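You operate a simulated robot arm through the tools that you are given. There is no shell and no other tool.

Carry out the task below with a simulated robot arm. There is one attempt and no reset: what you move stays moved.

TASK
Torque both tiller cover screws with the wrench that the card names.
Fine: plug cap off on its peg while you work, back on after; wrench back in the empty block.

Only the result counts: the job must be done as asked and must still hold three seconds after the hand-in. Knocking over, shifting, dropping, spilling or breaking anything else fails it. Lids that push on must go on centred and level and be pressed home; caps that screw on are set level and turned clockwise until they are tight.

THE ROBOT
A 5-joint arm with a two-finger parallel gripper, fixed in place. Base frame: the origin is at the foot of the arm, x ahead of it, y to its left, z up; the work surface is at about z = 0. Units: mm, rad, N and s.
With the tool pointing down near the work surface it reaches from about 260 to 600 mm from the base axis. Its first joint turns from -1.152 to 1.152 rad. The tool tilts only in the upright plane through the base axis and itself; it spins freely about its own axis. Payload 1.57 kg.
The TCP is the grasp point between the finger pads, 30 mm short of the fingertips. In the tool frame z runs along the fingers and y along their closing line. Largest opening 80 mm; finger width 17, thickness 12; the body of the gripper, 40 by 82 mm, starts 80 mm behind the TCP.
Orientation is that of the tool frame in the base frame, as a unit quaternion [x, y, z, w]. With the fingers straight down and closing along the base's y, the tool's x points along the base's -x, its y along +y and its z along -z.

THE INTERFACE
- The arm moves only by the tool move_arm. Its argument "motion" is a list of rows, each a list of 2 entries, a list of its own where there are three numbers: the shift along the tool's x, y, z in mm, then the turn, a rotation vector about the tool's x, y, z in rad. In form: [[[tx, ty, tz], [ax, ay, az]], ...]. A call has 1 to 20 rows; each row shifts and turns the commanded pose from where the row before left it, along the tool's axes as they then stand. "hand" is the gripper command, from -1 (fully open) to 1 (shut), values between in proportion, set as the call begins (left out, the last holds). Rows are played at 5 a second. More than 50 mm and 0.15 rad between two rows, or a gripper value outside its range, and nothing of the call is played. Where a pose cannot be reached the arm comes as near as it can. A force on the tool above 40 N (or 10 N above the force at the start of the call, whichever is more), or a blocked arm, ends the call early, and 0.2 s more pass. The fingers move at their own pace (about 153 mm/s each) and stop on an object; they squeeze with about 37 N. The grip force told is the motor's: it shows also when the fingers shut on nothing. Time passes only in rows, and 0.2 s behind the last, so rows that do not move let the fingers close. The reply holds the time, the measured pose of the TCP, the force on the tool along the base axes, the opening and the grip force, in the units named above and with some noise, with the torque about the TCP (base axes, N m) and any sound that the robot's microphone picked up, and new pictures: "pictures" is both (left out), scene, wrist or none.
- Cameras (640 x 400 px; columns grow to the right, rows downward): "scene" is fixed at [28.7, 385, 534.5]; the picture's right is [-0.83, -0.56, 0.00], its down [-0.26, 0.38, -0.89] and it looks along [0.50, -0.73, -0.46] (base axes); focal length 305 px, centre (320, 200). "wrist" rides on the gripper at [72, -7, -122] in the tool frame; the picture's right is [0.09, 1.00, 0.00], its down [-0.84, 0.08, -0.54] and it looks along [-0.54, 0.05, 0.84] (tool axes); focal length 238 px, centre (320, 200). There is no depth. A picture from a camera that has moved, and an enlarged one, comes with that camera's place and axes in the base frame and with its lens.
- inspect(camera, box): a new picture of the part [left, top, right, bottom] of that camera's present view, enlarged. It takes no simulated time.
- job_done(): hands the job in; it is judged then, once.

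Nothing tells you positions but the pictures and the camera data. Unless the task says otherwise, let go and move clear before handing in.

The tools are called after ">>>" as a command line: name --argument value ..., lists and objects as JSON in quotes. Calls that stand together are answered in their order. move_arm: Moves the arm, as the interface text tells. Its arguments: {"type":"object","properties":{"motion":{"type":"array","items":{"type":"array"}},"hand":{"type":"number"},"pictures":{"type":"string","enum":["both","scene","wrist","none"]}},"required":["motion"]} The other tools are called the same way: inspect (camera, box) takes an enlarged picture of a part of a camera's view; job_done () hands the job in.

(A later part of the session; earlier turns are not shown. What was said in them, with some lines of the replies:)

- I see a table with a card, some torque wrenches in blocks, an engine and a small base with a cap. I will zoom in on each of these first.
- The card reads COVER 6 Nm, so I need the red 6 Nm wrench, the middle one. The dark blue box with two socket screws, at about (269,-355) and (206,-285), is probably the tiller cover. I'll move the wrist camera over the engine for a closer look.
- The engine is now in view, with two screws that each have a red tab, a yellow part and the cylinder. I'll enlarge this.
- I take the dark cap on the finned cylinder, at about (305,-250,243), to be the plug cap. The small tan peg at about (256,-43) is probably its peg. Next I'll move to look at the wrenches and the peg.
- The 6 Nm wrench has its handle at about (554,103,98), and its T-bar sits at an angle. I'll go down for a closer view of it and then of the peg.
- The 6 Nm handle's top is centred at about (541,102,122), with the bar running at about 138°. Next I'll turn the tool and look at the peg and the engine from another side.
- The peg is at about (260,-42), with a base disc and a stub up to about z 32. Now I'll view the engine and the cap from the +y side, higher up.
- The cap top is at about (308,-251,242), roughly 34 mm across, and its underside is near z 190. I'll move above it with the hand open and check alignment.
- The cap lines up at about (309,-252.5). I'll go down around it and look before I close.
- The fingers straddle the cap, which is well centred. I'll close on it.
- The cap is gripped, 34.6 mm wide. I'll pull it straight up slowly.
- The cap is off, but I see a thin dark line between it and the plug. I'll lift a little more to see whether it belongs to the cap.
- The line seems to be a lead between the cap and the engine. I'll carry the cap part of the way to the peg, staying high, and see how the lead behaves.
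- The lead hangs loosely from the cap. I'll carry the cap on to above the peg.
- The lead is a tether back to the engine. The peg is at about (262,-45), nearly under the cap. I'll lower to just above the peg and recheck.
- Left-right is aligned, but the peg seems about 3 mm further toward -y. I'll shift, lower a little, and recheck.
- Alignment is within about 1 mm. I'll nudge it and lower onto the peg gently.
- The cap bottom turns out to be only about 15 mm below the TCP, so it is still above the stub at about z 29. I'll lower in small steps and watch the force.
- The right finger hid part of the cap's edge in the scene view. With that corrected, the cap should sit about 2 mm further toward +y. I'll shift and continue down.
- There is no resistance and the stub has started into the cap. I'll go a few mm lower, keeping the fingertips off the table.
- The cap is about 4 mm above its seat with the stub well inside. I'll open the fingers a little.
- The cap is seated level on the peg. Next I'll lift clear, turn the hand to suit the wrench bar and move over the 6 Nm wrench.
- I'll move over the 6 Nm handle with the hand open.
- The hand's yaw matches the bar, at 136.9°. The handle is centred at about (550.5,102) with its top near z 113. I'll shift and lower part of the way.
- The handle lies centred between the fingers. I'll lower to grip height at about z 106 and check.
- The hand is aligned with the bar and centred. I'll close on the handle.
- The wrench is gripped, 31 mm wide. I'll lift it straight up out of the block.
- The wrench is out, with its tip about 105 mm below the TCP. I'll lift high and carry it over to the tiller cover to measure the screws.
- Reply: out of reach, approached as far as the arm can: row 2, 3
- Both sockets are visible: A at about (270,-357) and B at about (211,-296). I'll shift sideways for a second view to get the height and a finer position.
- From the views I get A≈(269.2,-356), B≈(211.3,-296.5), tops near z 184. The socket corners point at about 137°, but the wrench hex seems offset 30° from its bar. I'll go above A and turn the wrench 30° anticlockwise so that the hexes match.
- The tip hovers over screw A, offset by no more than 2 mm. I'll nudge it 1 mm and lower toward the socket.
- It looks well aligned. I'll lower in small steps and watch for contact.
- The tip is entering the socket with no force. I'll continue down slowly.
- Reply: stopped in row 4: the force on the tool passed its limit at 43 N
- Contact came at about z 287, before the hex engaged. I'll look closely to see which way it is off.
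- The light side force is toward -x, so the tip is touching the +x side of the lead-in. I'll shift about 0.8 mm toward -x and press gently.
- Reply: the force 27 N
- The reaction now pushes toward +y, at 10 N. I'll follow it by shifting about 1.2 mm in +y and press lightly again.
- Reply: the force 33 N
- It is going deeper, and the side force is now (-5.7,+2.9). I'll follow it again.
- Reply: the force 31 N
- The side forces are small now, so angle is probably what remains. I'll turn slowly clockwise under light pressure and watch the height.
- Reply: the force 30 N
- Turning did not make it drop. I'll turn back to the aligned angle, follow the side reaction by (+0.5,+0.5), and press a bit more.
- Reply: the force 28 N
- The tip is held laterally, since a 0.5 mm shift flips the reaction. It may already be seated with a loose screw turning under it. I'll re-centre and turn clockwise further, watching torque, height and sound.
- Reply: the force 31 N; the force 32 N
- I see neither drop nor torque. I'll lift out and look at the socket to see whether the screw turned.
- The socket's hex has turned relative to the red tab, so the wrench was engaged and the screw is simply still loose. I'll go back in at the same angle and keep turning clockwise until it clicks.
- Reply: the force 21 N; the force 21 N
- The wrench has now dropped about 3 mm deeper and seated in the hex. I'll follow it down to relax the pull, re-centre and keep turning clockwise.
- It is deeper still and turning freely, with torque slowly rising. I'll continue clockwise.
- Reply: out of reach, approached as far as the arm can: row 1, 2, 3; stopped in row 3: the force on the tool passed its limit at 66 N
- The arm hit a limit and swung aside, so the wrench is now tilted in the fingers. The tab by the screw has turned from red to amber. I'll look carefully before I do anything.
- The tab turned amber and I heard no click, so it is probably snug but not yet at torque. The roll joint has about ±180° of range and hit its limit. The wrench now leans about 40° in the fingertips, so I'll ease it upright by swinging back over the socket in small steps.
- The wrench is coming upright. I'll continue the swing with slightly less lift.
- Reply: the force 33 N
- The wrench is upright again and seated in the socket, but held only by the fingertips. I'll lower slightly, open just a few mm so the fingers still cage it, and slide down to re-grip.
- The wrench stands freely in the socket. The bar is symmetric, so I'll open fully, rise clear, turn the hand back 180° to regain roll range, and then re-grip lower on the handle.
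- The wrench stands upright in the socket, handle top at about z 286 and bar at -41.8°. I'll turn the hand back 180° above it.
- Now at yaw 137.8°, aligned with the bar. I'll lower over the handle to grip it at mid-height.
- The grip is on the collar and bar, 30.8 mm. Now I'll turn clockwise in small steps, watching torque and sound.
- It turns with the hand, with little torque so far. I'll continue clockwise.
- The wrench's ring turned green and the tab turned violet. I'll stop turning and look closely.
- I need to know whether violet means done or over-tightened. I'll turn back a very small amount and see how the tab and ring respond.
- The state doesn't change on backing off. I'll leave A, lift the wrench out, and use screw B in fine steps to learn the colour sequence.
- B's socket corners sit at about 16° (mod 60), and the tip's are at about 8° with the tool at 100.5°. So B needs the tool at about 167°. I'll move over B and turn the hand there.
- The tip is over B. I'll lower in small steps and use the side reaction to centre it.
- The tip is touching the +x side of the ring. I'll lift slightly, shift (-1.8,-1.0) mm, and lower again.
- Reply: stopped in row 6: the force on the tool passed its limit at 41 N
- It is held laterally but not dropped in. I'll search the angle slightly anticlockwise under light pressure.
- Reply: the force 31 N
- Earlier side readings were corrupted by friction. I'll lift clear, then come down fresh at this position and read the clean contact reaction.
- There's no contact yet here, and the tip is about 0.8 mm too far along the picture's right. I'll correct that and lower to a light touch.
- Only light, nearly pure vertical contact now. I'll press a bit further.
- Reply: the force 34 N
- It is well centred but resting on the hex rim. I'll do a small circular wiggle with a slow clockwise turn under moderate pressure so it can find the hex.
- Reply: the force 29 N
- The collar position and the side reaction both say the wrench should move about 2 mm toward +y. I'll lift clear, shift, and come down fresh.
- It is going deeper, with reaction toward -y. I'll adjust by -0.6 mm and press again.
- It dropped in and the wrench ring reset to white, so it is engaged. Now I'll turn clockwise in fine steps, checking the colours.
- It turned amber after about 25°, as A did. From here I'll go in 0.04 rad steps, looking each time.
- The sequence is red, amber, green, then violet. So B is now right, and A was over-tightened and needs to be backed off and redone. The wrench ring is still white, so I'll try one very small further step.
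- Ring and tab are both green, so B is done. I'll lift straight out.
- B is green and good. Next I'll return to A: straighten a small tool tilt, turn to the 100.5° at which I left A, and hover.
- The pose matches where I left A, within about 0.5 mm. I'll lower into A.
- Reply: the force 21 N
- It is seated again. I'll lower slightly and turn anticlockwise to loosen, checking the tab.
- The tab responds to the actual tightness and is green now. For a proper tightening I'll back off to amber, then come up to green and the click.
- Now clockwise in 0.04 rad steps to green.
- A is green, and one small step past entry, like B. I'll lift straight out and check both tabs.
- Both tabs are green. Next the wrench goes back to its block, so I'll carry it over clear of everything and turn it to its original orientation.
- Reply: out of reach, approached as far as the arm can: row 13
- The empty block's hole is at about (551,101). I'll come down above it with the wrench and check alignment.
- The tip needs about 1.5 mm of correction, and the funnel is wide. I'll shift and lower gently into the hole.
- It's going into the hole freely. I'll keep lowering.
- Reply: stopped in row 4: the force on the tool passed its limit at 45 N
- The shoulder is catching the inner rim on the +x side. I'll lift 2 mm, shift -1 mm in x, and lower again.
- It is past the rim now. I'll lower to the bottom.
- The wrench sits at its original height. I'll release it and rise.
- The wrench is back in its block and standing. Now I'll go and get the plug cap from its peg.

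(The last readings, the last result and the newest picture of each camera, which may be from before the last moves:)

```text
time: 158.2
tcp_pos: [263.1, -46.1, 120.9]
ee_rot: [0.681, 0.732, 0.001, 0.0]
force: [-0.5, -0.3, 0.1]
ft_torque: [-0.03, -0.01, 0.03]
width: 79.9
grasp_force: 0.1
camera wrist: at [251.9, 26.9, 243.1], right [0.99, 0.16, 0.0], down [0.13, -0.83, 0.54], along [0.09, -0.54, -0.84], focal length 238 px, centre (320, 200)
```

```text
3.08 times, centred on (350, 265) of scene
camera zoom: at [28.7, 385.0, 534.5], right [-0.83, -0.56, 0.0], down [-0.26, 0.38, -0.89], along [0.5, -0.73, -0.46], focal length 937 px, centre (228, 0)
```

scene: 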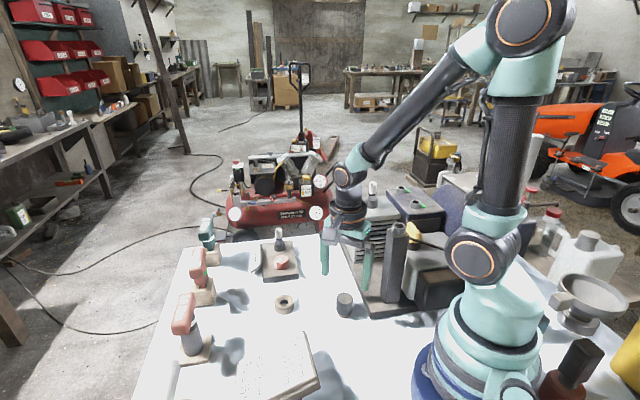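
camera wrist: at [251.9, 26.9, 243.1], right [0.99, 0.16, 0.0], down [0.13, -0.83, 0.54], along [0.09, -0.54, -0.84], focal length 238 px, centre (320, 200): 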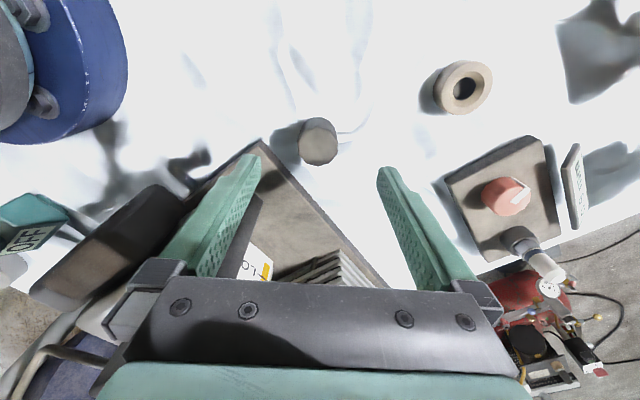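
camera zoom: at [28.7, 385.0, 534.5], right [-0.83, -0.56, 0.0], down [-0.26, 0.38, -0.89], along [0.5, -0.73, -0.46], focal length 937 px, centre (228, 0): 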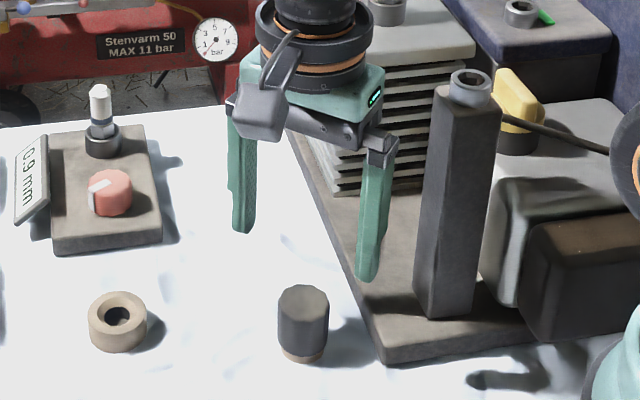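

The cap is at the same place. I'll approach with the hand only part open so it stays clear of the engine base plate.

>>> move_arm --motion '[[[0.3, -1.8, 20], [0, 0, 0]], [[0, 0, 20], [0, 0, 0]], [[0, 0, 10], [0, 0, 0]], [[0, 0, 0], [0, 0, 0]], [[0, 0, 0], [0, 0, 0]]]' --hand -0.3

>>> inspect --camera "wrist" --box '[260, 100, 380, 220]'

>>> inspect --camera "scene" --box '[300, 240, 400, 330]'

```text
time: 159.3
tcp_pos: [260.1, -45.1, 71.4]
ee_rot: [0.682, 0.731, 0.0, 0.0]
force: [-0.4, 0.4, 0.8]
ft_torque: [0.03, 0.02, 0.0]
width: 52.3
grasp_force: 0.1
camera wrist: at [249.7, 27.2, 193.8], right [0.99, 0.16, 0.0], down [0.13, -0.83, 0.54], along [0.09, -0.54, -0.84], focal length 238 px, centre (320, 200)
```

scene: 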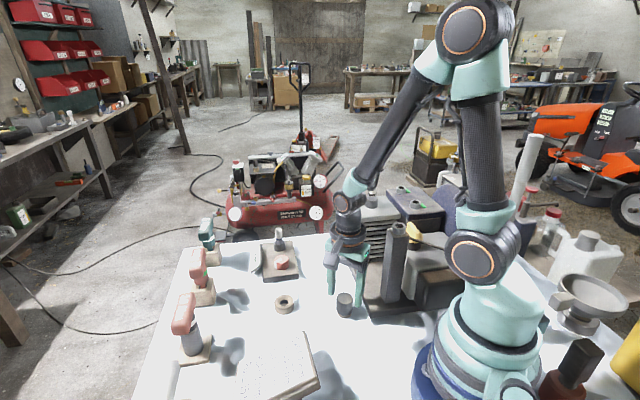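
wrist: 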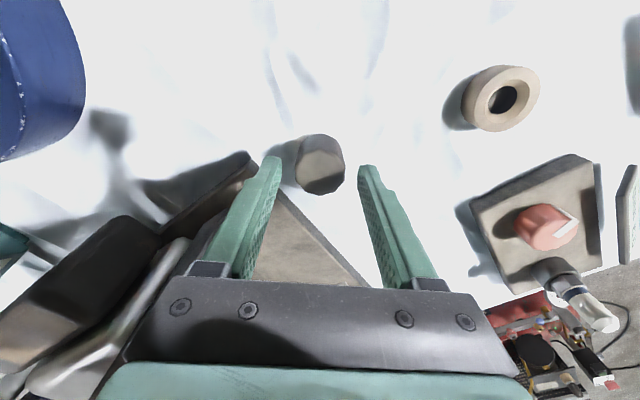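

```text
3.33 times, centred on (320, 160) of wrist
camera zoom: at [249.7, 27.2, 193.8], right [0.99, 0.16, 0.0], down [0.13, -0.83, 0.54], along [0.09, -0.54, -0.84], focal length 794 px, centre (320, 333)
```

zoom: 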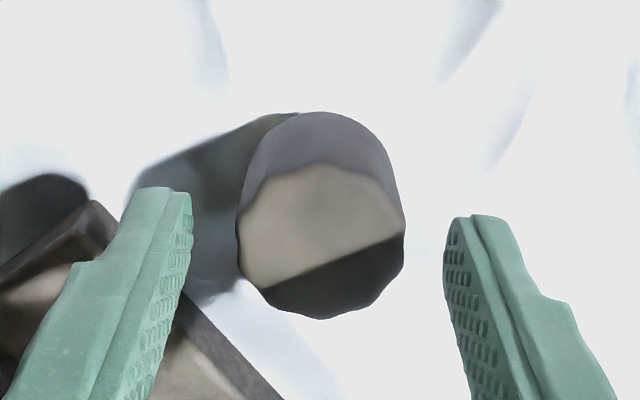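

```text
4.44 times, centred on (350, 285) of scene
camera zoom: at [28.7, 385.0, 534.5], right [-0.83, -0.56, 0.0], down [-0.26, 0.38, -0.89], along [0.5, -0.73, -0.46], focal length 1354 px, centre (187, -178)
```

zoom: 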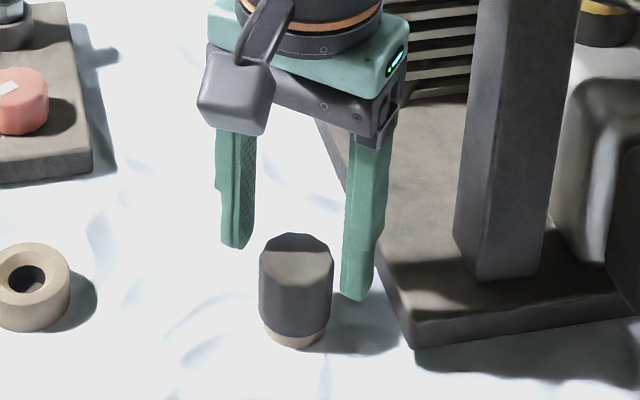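

It lines up. I'll lower around the cap, fingertips just above the table, and close.

>>> move_arm --motion '[[[0, 0.3, 12], [0, 0, 0]], [[0, 0, 12], [0, 0, 0]], [[0, 0, 8], [0, 0, 0]], [[0, 0, 5], [0, 0, 0]], [[0, 0, 0], [0, 0, 0]], [[0, 0, 0], [0, 0, 0]]]' --pictures "none"

>>> inspect --camera "scene" --box '[310, 260, 380, 320]'

>>> inspect --camera "wrist" --box '[260, 120, 380, 260]'

```text
time: 160.8
tcp_pos: [261.5, -45.9, 35.2]
ee_rot: [0.682, 0.731, 0.0, 0.0]
force: [-0.5, 0.2, -0.1]
ft_torque: [0.01, 0.03, 0.01]
width: 52.0
grasp_force: 0.0
```

```text
6.67 times, centred on (345, 290) of scene
camera zoom: at [28.7, 385.0, 534.5], right [-0.83, -0.56, 0.0], down [-0.26, 0.38, -0.89], along [0.5, -0.73, -0.46], focal length 2031 px, centre (153, -400)
```

zoom: 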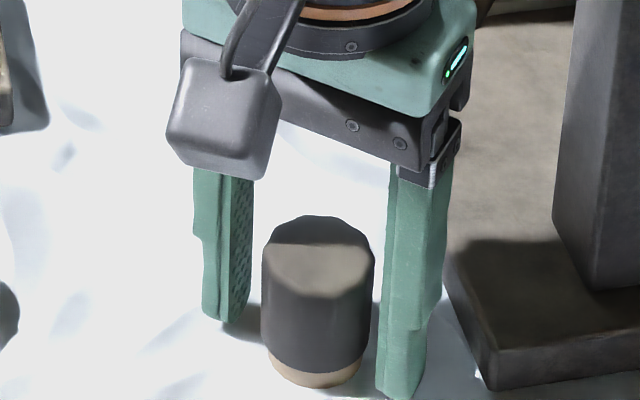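

```text
2.86 times, centred on (320, 190) of wrist
camera zoom: at [250.0, 27.6, 157.0], right [0.99, 0.16, 0.0], down [0.13, -0.83, 0.54], along [0.09, -0.54, -0.84], focal length 681 px, centre (320, 229)
```

zoom: 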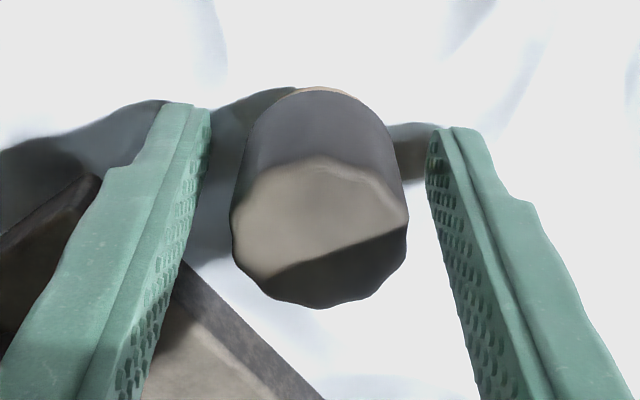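

>>> move_arm --motion '[[[0, 0, 0], [0, 0, 0]], [[0, 0, 0], [0, 0, 0]], [[0, 0, 0], [0, 0, 0]]]' --hand 1 --pictures "none"

>>> move_arm --motion '[[[0, 0, -4], [0, 0, 0]], [[0, 0, -6], [0, 0, 0]], [[0, 0, -10], [0, 0, 0]], [[0, 0, -15], [0, 0, 0]], [[0, 0, -25], [0, 0, 0]], [[0, 0, -40], [0, 0, 0]], [[0, 0, 0], [0, 0, 0]]]'

>>> inspect --camera "scene" --box '[300, 200, 400, 330]'

```text
time: 161.6
tcp_pos: [261.1, -45.2, 36.3]
ee_rot: [0.683, 0.731, 0.0, 0.0]
force: [0.5, 0.0, 0.8]
ft_torque: [-0.01, 0.01, 0.0]
width: 34.7
grasp_force: 37.0
```

```text
time: 163.2
tcp_pos: [260.3, -44.4, 136.1]
ee_rot: [0.682, 0.732, 0.0, 0.0]
force: [1.1, -0.2, -0.6]
ft_torque: [0.02, 0.0, 0.01]
width: 34.7
grasp_force: 36.9
camera wrist: at [249.1, 27.8, 257.6], right [0.99, 0.16, 0.0], down [0.13, -0.83, 0.54], along [0.09, -0.54, -0.84], focal length 238 px, centre (320, 200)
```

scene: 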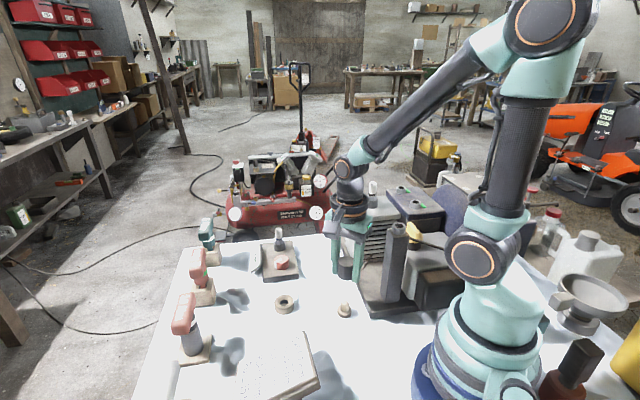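
wrist: 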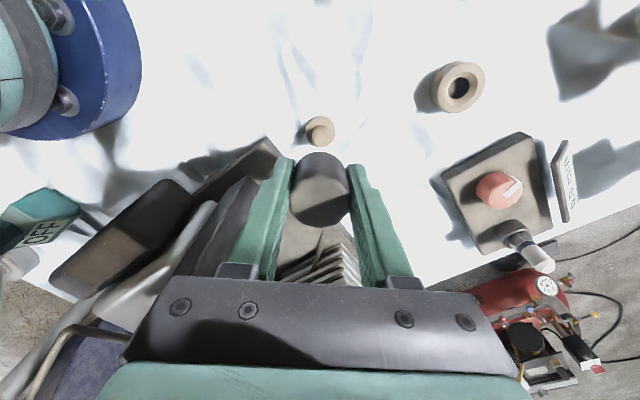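

```text
3.08 times, centred on (350, 265) of scene
camera zoom: at [28.6, 385.0, 534.5], right [-0.83, -0.56, 0.0], down [-0.26, 0.38, -0.89], along [0.5, -0.73, -0.46], focal length 937 px, centre (228, 0)
```

zoom: 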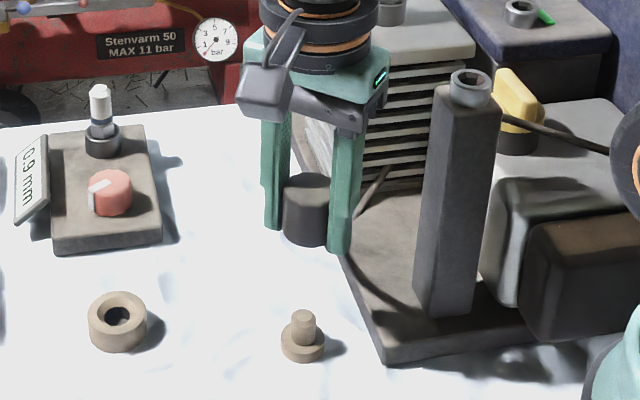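

The cap is off the peg and held. I'll raise it and carry it over the spark plug, to the same pose I removed it from.

>>> move_arm --motion '[[[0, 0, -42], [0, 0, 0]], [[0, 0, -42], [0, 0, 0]], [[0, 0, -42], [0, 0, 0]], [[0, 0, -42], [0, 0, 0]], [[-41.9, 6.7, 0], [0, 0, 0]], [[-41.9, 6.7, 0], [0, 0, 0]], [[-41.9, 6.7, 0], [0, 0, 0]], [[-41.9, 6.7, 0], [0, 0, 0]], [[-41.9, 6.6, 0], [0, 0, 0]], [[0, 0, 0], [0, 0, 0]], [[0, 0, 0], [0, 0, 0]]]'

>>> inspect --camera "scene" --box '[340, 110, 440, 220]'

>>> inspect --camera "wrist" --box '[260, 100, 380, 240]'

```text
time: 165.6
tcp_pos: [306.5, -252.2, 302.6]
ee_rot: [0.682, 0.731, 0.001, -0.001]
force: [-0.4, 0.0, -0.7]
ft_torque: [0.03, -0.01, 0.01]
width: 34.6
grasp_force: 36.3
camera wrist: at [295.8, -179.2, 424.7], right [0.99, 0.16, 0.0], down [0.13, -0.83, 0.54], along [0.09, -0.54, -0.84], focal length 238 px, centre (320, 200)
```

scene: 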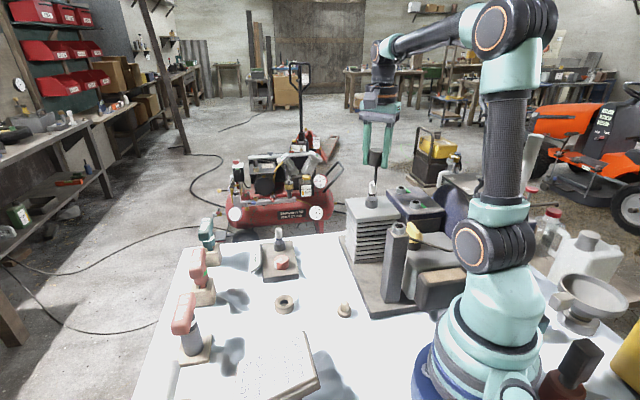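
wrist: 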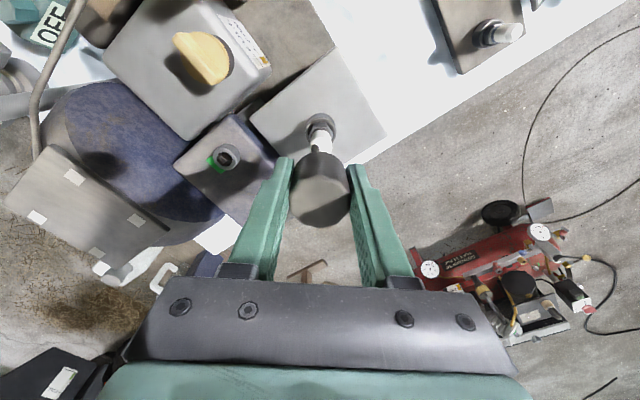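

```text
3.64 times, centred on (390, 165) of scene
camera zoom: at [28.7, 385.0, 534.5], right [-0.83, -0.56, 0.0], down [-0.26, 0.38, -0.89], along [0.5, -0.73, -0.46], focal length 1108 px, centre (66, 327)
```

zoom: 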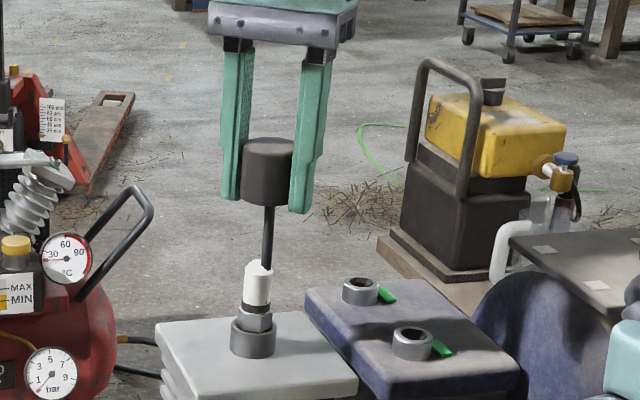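

```text
2.86 times, centred on (320, 170) of wrist
camera zoom: at [295.8, -179.2, 424.7], right [0.99, 0.16, 0.0], down [0.13, -0.83, 0.54], along [0.09, -0.54, -0.84], focal length 681 px, centre (320, 286)
```

zoom: 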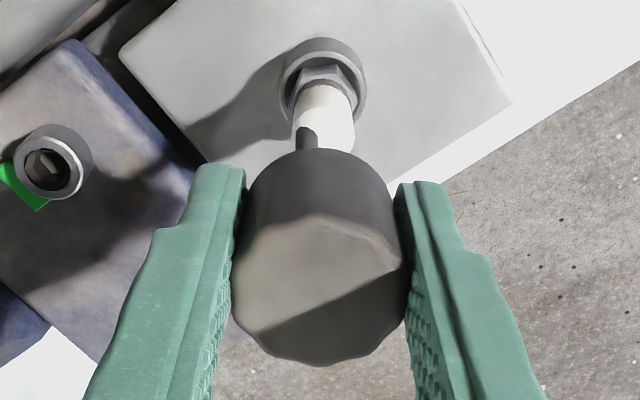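

I'll correct by about (+1.3,-0.5) mm and lower to just above the plug's insulator.

>>> move_arm --motion '[[[-0.6, 1.3, 12], [0, 0, 0]], [[0, 0, 12], [0, 0, 0]], [[0, 0, 12], [0, 0, 0]], [[0, 0, 0], [0, 0, 0]], [[0, 0, 0], [0, 0, 0]]]' --pictures "none"

>>> inspect --camera "scene" --box '[350, 140, 400, 215]'

>>> inspect --camera "wrist" --box '[280, 100, 360, 200]'

```text
time: 166.8
tcp_pos: [308.7, -253.3, 265.8]
ee_rot: [0.682, 0.731, 0.001, 0.0]
force: [-0.1, 0.1, -0.3]
ft_torque: [-0.02, 0.01, 0.03]
width: 34.7
grasp_force: 37.7
```

```text
5.33 times, centred on (375, 178) of scene
camera zoom: at [28.7, 385.0, 534.5], right [-0.83, -0.56, 0.0], down [-0.26, 0.38, -0.89], along [0.5, -0.73, -0.46], focal length 1625 px, centre (27, 320)
```

zoom: 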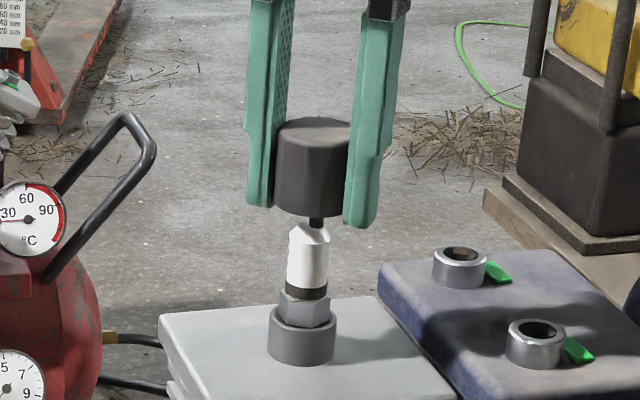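

```text
4.00 times, centred on (320, 150) of wrist
camera zoom: at [297.8, -180.0, 388.2], right [0.99, 0.16, 0.0], down [0.13, -0.83, 0.54], along [0.09, -0.54, -0.84], focal length 953 px, centre (320, 400)
```

zoom: 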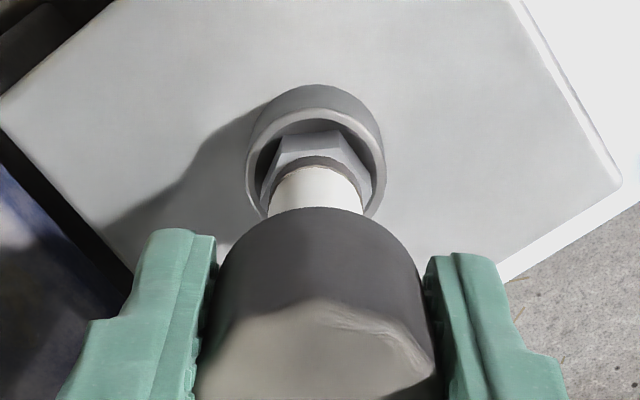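

>>> move_arm --motion '[[[0.2, -0.7, 0], [0, 0, 0]], [[0, 0, 4], [0, 0, 0]], [[0, 0, 3], [0, 0, 0]], [[0, 0, 3], [0, 0, 0]], [[0, 0, 0], [0, 0, 0]]]' --pictures "none"

>>> inspect --camera "scene" --box '[350, 140, 400, 215]'

>>> inspect --camera "wrist" --box '[280, 100, 360, 200]'

```text
time: 167.9
tcp_pos: [309.8, -253.7, 256.6]
ee_rot: [0.682, 0.731, 0.0, -0.001]
force: [-0.2, -0.4, 0.3]
ft_torque: [-0.04, -0.01, -0.01]
width: 34.8
grasp_force: 37.4
```

```text
5.33 times, centred on (375, 178) of scene
camera zoom: at [28.7, 385.0, 534.5], right [-0.83, -0.56, 0.0], down [-0.26, 0.38, -0.89], along [0.5, -0.73, -0.46], focal length 1625 px, centre (27, 320)
```

zoom: 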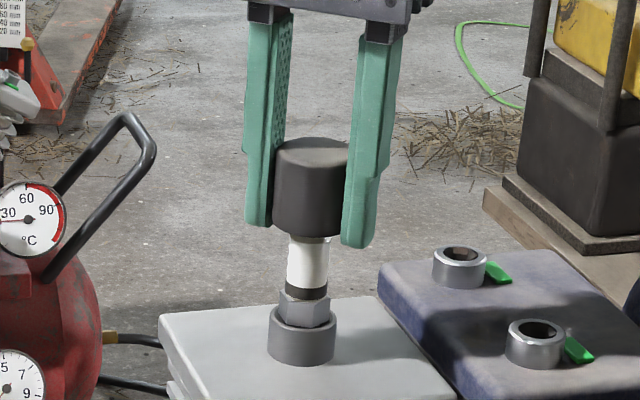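

```text
4.00 times, centred on (320, 150) of wrist
camera zoom: at [297.7, -179.8, 378.4], right [0.99, 0.16, 0.0], down [0.13, -0.83, 0.54], along [0.09, -0.54, -0.84], focal length 953 px, centre (320, 400)
```

zoom: 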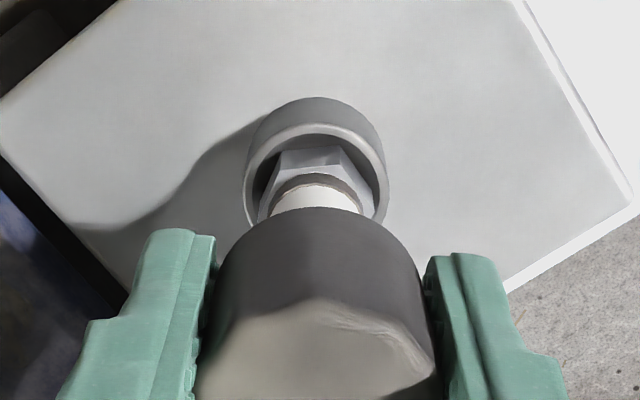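

Alignment looks good. A half-mm nudge, then I'll lower onto the plug while watching the force.

>>> move_arm --motion '[[[0, -0.5, 1], [0, 0, 0]], [[0, 0, 2], [0, 0, 0]], [[0, 0, 2], [0, 0, 0]], [[0, 0, 2], [0, 0, 0]], [[0, 0, 2], [0, 0, 0]], [[0, 0, 0], [0, 0, 0]]]' --pictures "none"

>>> inspect --camera "scene" --box '[350, 140, 400, 215]'

```text
time: 169.3
tcp_pos: [308.4, -252.8, 247.4]
ee_rot: [0.682, 0.731, 0.0, 0.0]
force: [-0.1, -0.7, -0.8]
ft_torque: [0.02, -0.02, 0.0]
width: 34.8
grasp_force: 37.2
```

```text
5.33 times, centred on (375, 178) of scene
camera zoom: at [28.7, 385.0, 534.5], right [-0.83, -0.56, 0.0], down [-0.26, 0.38, -0.89], along [0.5, -0.73, -0.46], focal length 1625 px, centre (27, 320)
```

zoom: 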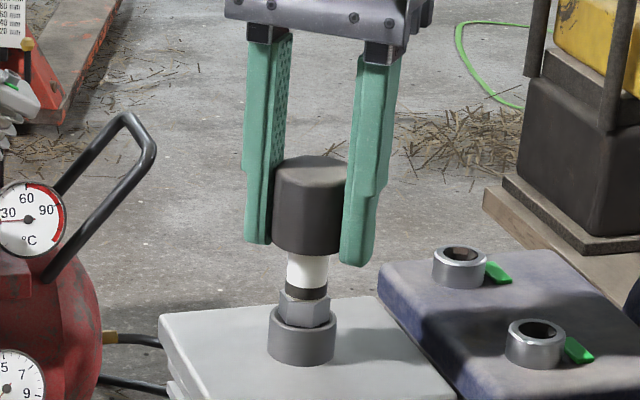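

The cap is sliding over the insulator with no resistance. I'll continue down.

>>> move_arm --motion '[[[0, 0, 3], [0, 0, 0]], [[0, 0, 3], [0, 0, 0]], [[0, 0, 3], [0, 0, 0]], [[0, 0, 2], [0, 0, 0]], [[0, 0, 0], [0, 0, 0]]]' --pictures "none"

>>> inspect --camera "scene" --box '[350, 140, 400, 215]'

```text
time: 170.6
tcp_pos: [307.7, -251.2, 236.5]
ee_rot: [0.683, 0.731, 0.0, 0.0]
force: [-1.0, 0.2, -2.8]
ft_torque: [0.0, 0.0, -0.02]
width: 34.7
grasp_force: 36.8
```

```text
5.33 times, centred on (375, 178) of scene
camera zoom: at [28.7, 385.0, 534.5], right [-0.83, -0.56, 0.0], down [-0.26, 0.38, -0.89], along [0.5, -0.73, -0.46], focal length 1625 px, centre (27, 320)
```

zoom: 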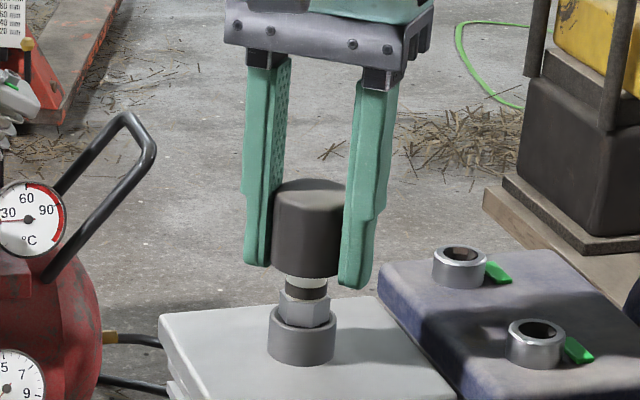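

About 3 mm remains to the seated position. I'll press it home.

>>> move_arm --motion '[[[0, 0, 1.5], [0, 0, 0]], [[0, 0, 1], [0, 0, 0]], [[0, 0, 1], [0, 0, 0]], [[0, 0, 1], [0, 0, 0]], [[0, 0, 0], [0, 0, 0]]]' --pictures "none"

>>> inspect --camera "scene" --box '[350, 140, 400, 215]'

```text
time: 171.8
tcp_pos: [308.3, -254.3, 233.0]
ee_rot: [0.682, 0.732, 0.0, 0.002]
force: [-0.8, 0.0, 5.2]
ft_torque: [0.02, 0.02, 0.04]
width: 34.8
grasp_force: 37.1
```

```text
5.33 times, centred on (375, 178) of scene
camera zoom: at [28.6, 385.1, 534.5], right [-0.83, -0.56, 0.0], down [-0.26, 0.38, -0.89], along [0.5, -0.73, -0.46], focal length 1625 px, centre (27, 320)
```

zoom: 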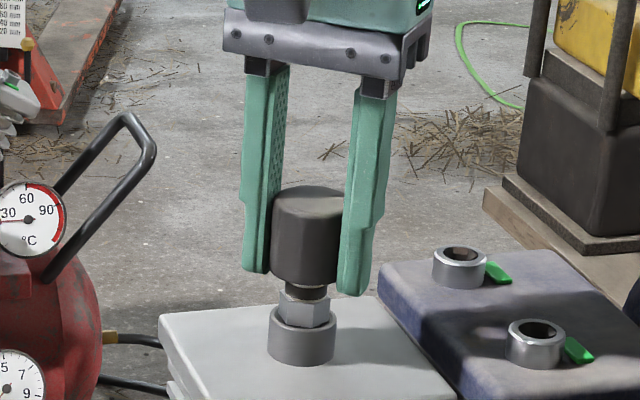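

It has reached the seat. I'll press more firmly, with about 30 N.

>>> move_arm --motion '[[[0, 0, 0.7], [0, 0, 0]], [[0, 0, 0.7], [0, 0, 0]], [[0, 0, 0.5], [0, 0, 0]], [[0, 0, 0], [0, 0, 0]]]' --pictures "none"

>>> inspect --camera "scene" --box '[350, 140, 400, 215]'

```text
time: 172.8
tcp_pos: [309.9, -253.1, 231.6]
ee_rot: [0.683, 0.731, 0.0, 0.002]
force: [-2.3, 2.2, 30.9]
ft_torque: [-0.01, 0.19, -0.02]
width: 34.5
grasp_force: 37.1
```

```text
5.33 times, centred on (375, 178) of scene
camera zoom: at [28.6, 385.1, 534.5], right [-0.83, -0.56, 0.0], down [-0.26, 0.38, -0.89], along [0.5, -0.73, -0.46], focal length 1625 px, centre (27, 320)
```

zoom: 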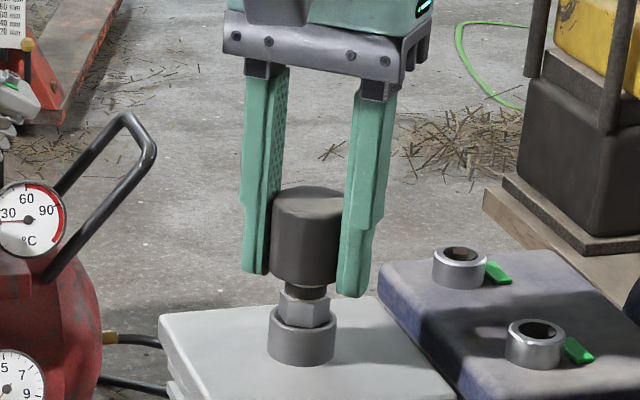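

The cap is seated to its original depth. I'll relieve the press, open and rise.

>>> move_arm --motion '[[[0, 0, -1.2], [0, 0, 0]], [[0, 0, 0], [0, 0, 0]]]' --pictures "none"

>>> move_arm --motion '[[[0, 0, 0], [0, 0, 0]], [[0, 0, 0], [0, 0, 0]], [[0, 0, 0], [0, 0, 0]], [[0, 0, -10], [0, 0, 0]], [[0, 0, -25], [0, 0, 0]], [[0, 0, -40], [0, 0, 0]], [[0, 0, -40], [0, 0, 0]], [[0, 0, 0], [0, 0, 0]]]' --hand -0.7

>>> inspect --camera "scene" --box '[340, 140, 440, 230]'

>>> inspect --camera "wrist" --box '[160, 60, 400, 240]'

>>> inspect --camera "scene" --box '[160, 200, 380, 340]'

```text
time: 173.3
tcp_pos: [309.1, -254.0, 231.8]
ee_rot: [0.682, 0.731, 0.0, 0.001]
force: [1.9, -3.1, 18.6]
ft_torque: [-0.1, -0.03, 0.04]
width: 34.8
grasp_force: 37.0
```

```text
time: 175.2
tcp_pos: [309.7, -254.1, 347.3]
ee_rot: [0.681, 0.732, 0.0, 0.0]
force: [-0.2, -0.3, -0.3]
ft_torque: [0.01, 0.0, 0.02]
width: 68.0
grasp_force: 0.0
camera wrist: at [297.7, -180.8, 469.0], right [0.99, 0.16, 0.0], down [0.13, -0.83, 0.54], along [0.09, -0.54, -0.84], focal length 238 px, centre (320, 200)
```

scene: 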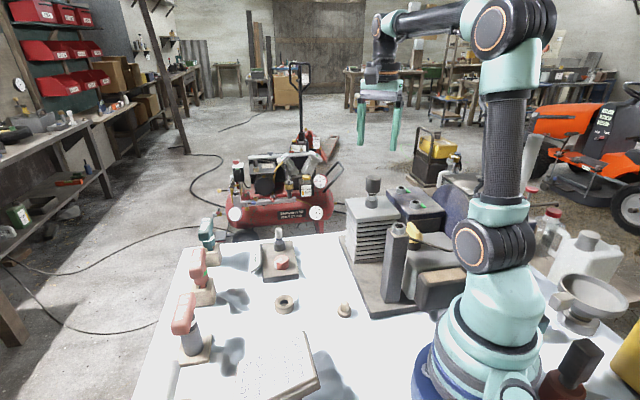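
wrist: 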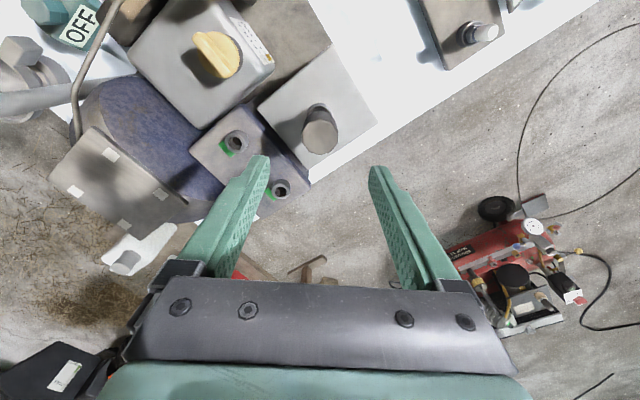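

```text
4.44 times, centred on (390, 185) of scene
camera zoom: at [28.7, 385.0, 534.5], right [-0.83, -0.56, 0.0], down [-0.26, 0.38, -0.89], along [0.5, -0.73, -0.46], focal length 1354 px, centre (9, 267)
```

zoom: 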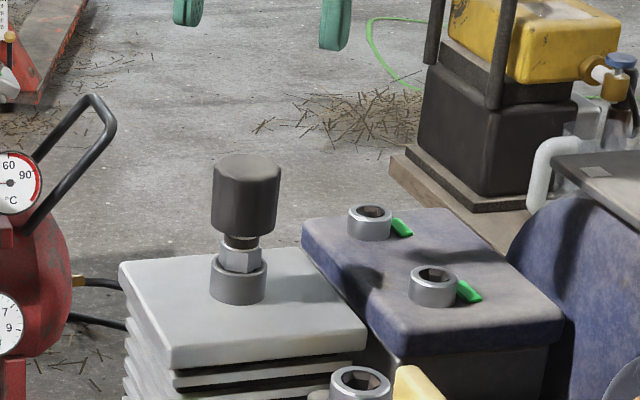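

```text
2.22 times, centred on (280, 150) of wrist
camera zoom: at [297.7, -180.8, 469.0], right [0.99, 0.16, 0.0], down [0.13, -0.83, 0.54], along [0.09, -0.54, -0.84], focal length 530 px, centre (409, 311)
```

zoom: 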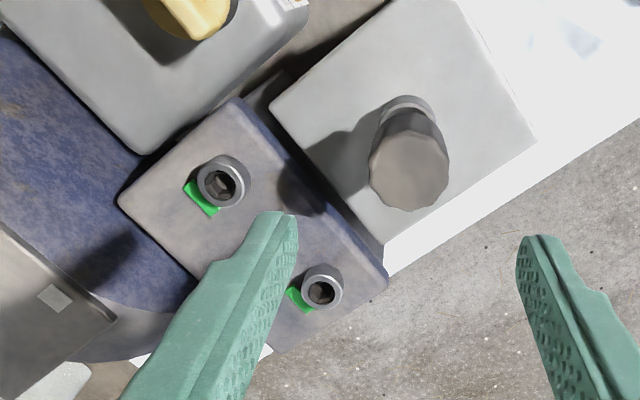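

```text
2.86 times, centred on (270, 270) of scene
camera zoom: at [28.7, 385.0, 534.5], right [-0.83, -0.56, 0.0], down [-0.26, 0.38, -0.89], along [0.5, -0.73, -0.46], focal length 870 px, centre (463, 0)
```

zoom: 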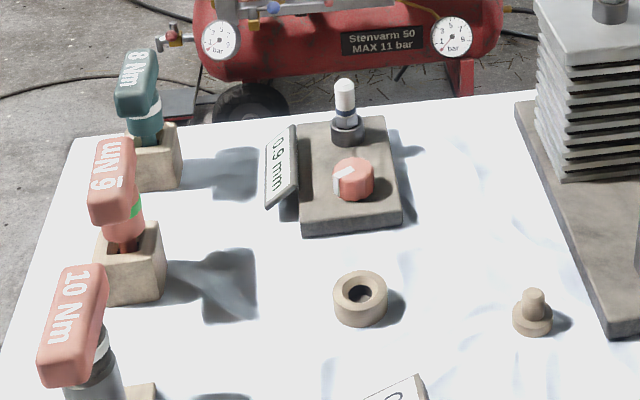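

Everything looks right. As a last check, I'll compare the cap's seating with the original picture using the same crop.

>>> inspect --camera "scene" --box '[330, 160, 470, 250]'

>>> inspect --camera "scene" --box '[355, 165, 395, 215]'

```text
4.44 times, centred on (400, 205) of scene
camera zoom: at [28.7, 385.0, 534.5], right [-0.83, -0.56, 0.0], down [-0.26, 0.38, -0.89], along [0.5, -0.73, -0.46], focal length 1354 px, centre (-36, 178)
```

zoom: 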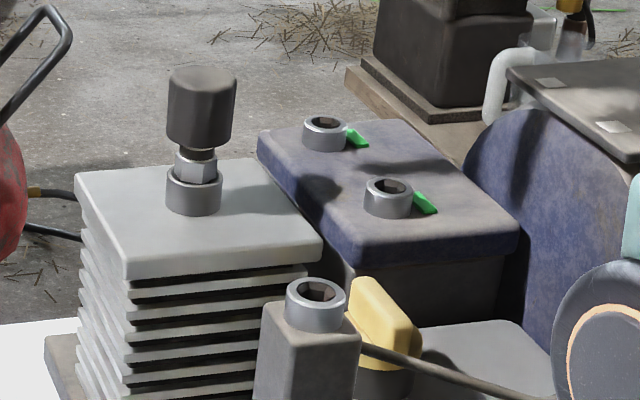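

```text
8.00 times, centred on (375, 190) of scene
camera zoom: at [28.7, 385.0, 534.5], right [-0.83, -0.56, 0.0], down [-0.26, 0.38, -0.89], along [0.5, -0.73, -0.46], focal length 2437 px, centre (-120, 280)
```

zoom: 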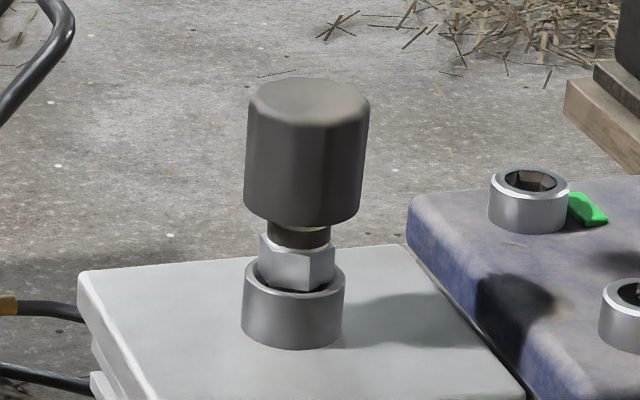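

The cap sits as it did originally, both tabs are green, the wrench is in its block, and the hand is clear. I'm handing the job in.

>>> job_done

```text
The job is handed in.
```

The job is handed in: both tiller cover screws are torqued with the 6 Nm wrench, the one the card names for the cover.

- **Screws:** the tab beside each screw shows green. The first screw went past green to violet, which I read as over-tight. I backed it off to amber and brought it up to green again. On the second screw the wrench's ring turned green as well.
- **Plug cap:** it sat on its peg while I worked. It is back on the plug, pressed home with about 30 N, and looks the same as in the first picture.
- **Wrench:** it is back in its own block at its original height, with the handle turned 180° from how it started.

During the first screw the arm reached a joint limit and the wrench leaned over in the fingers while still in the socket. I righted it there and re-gripped it. From what I could see, nothing fell or was moved out of place.
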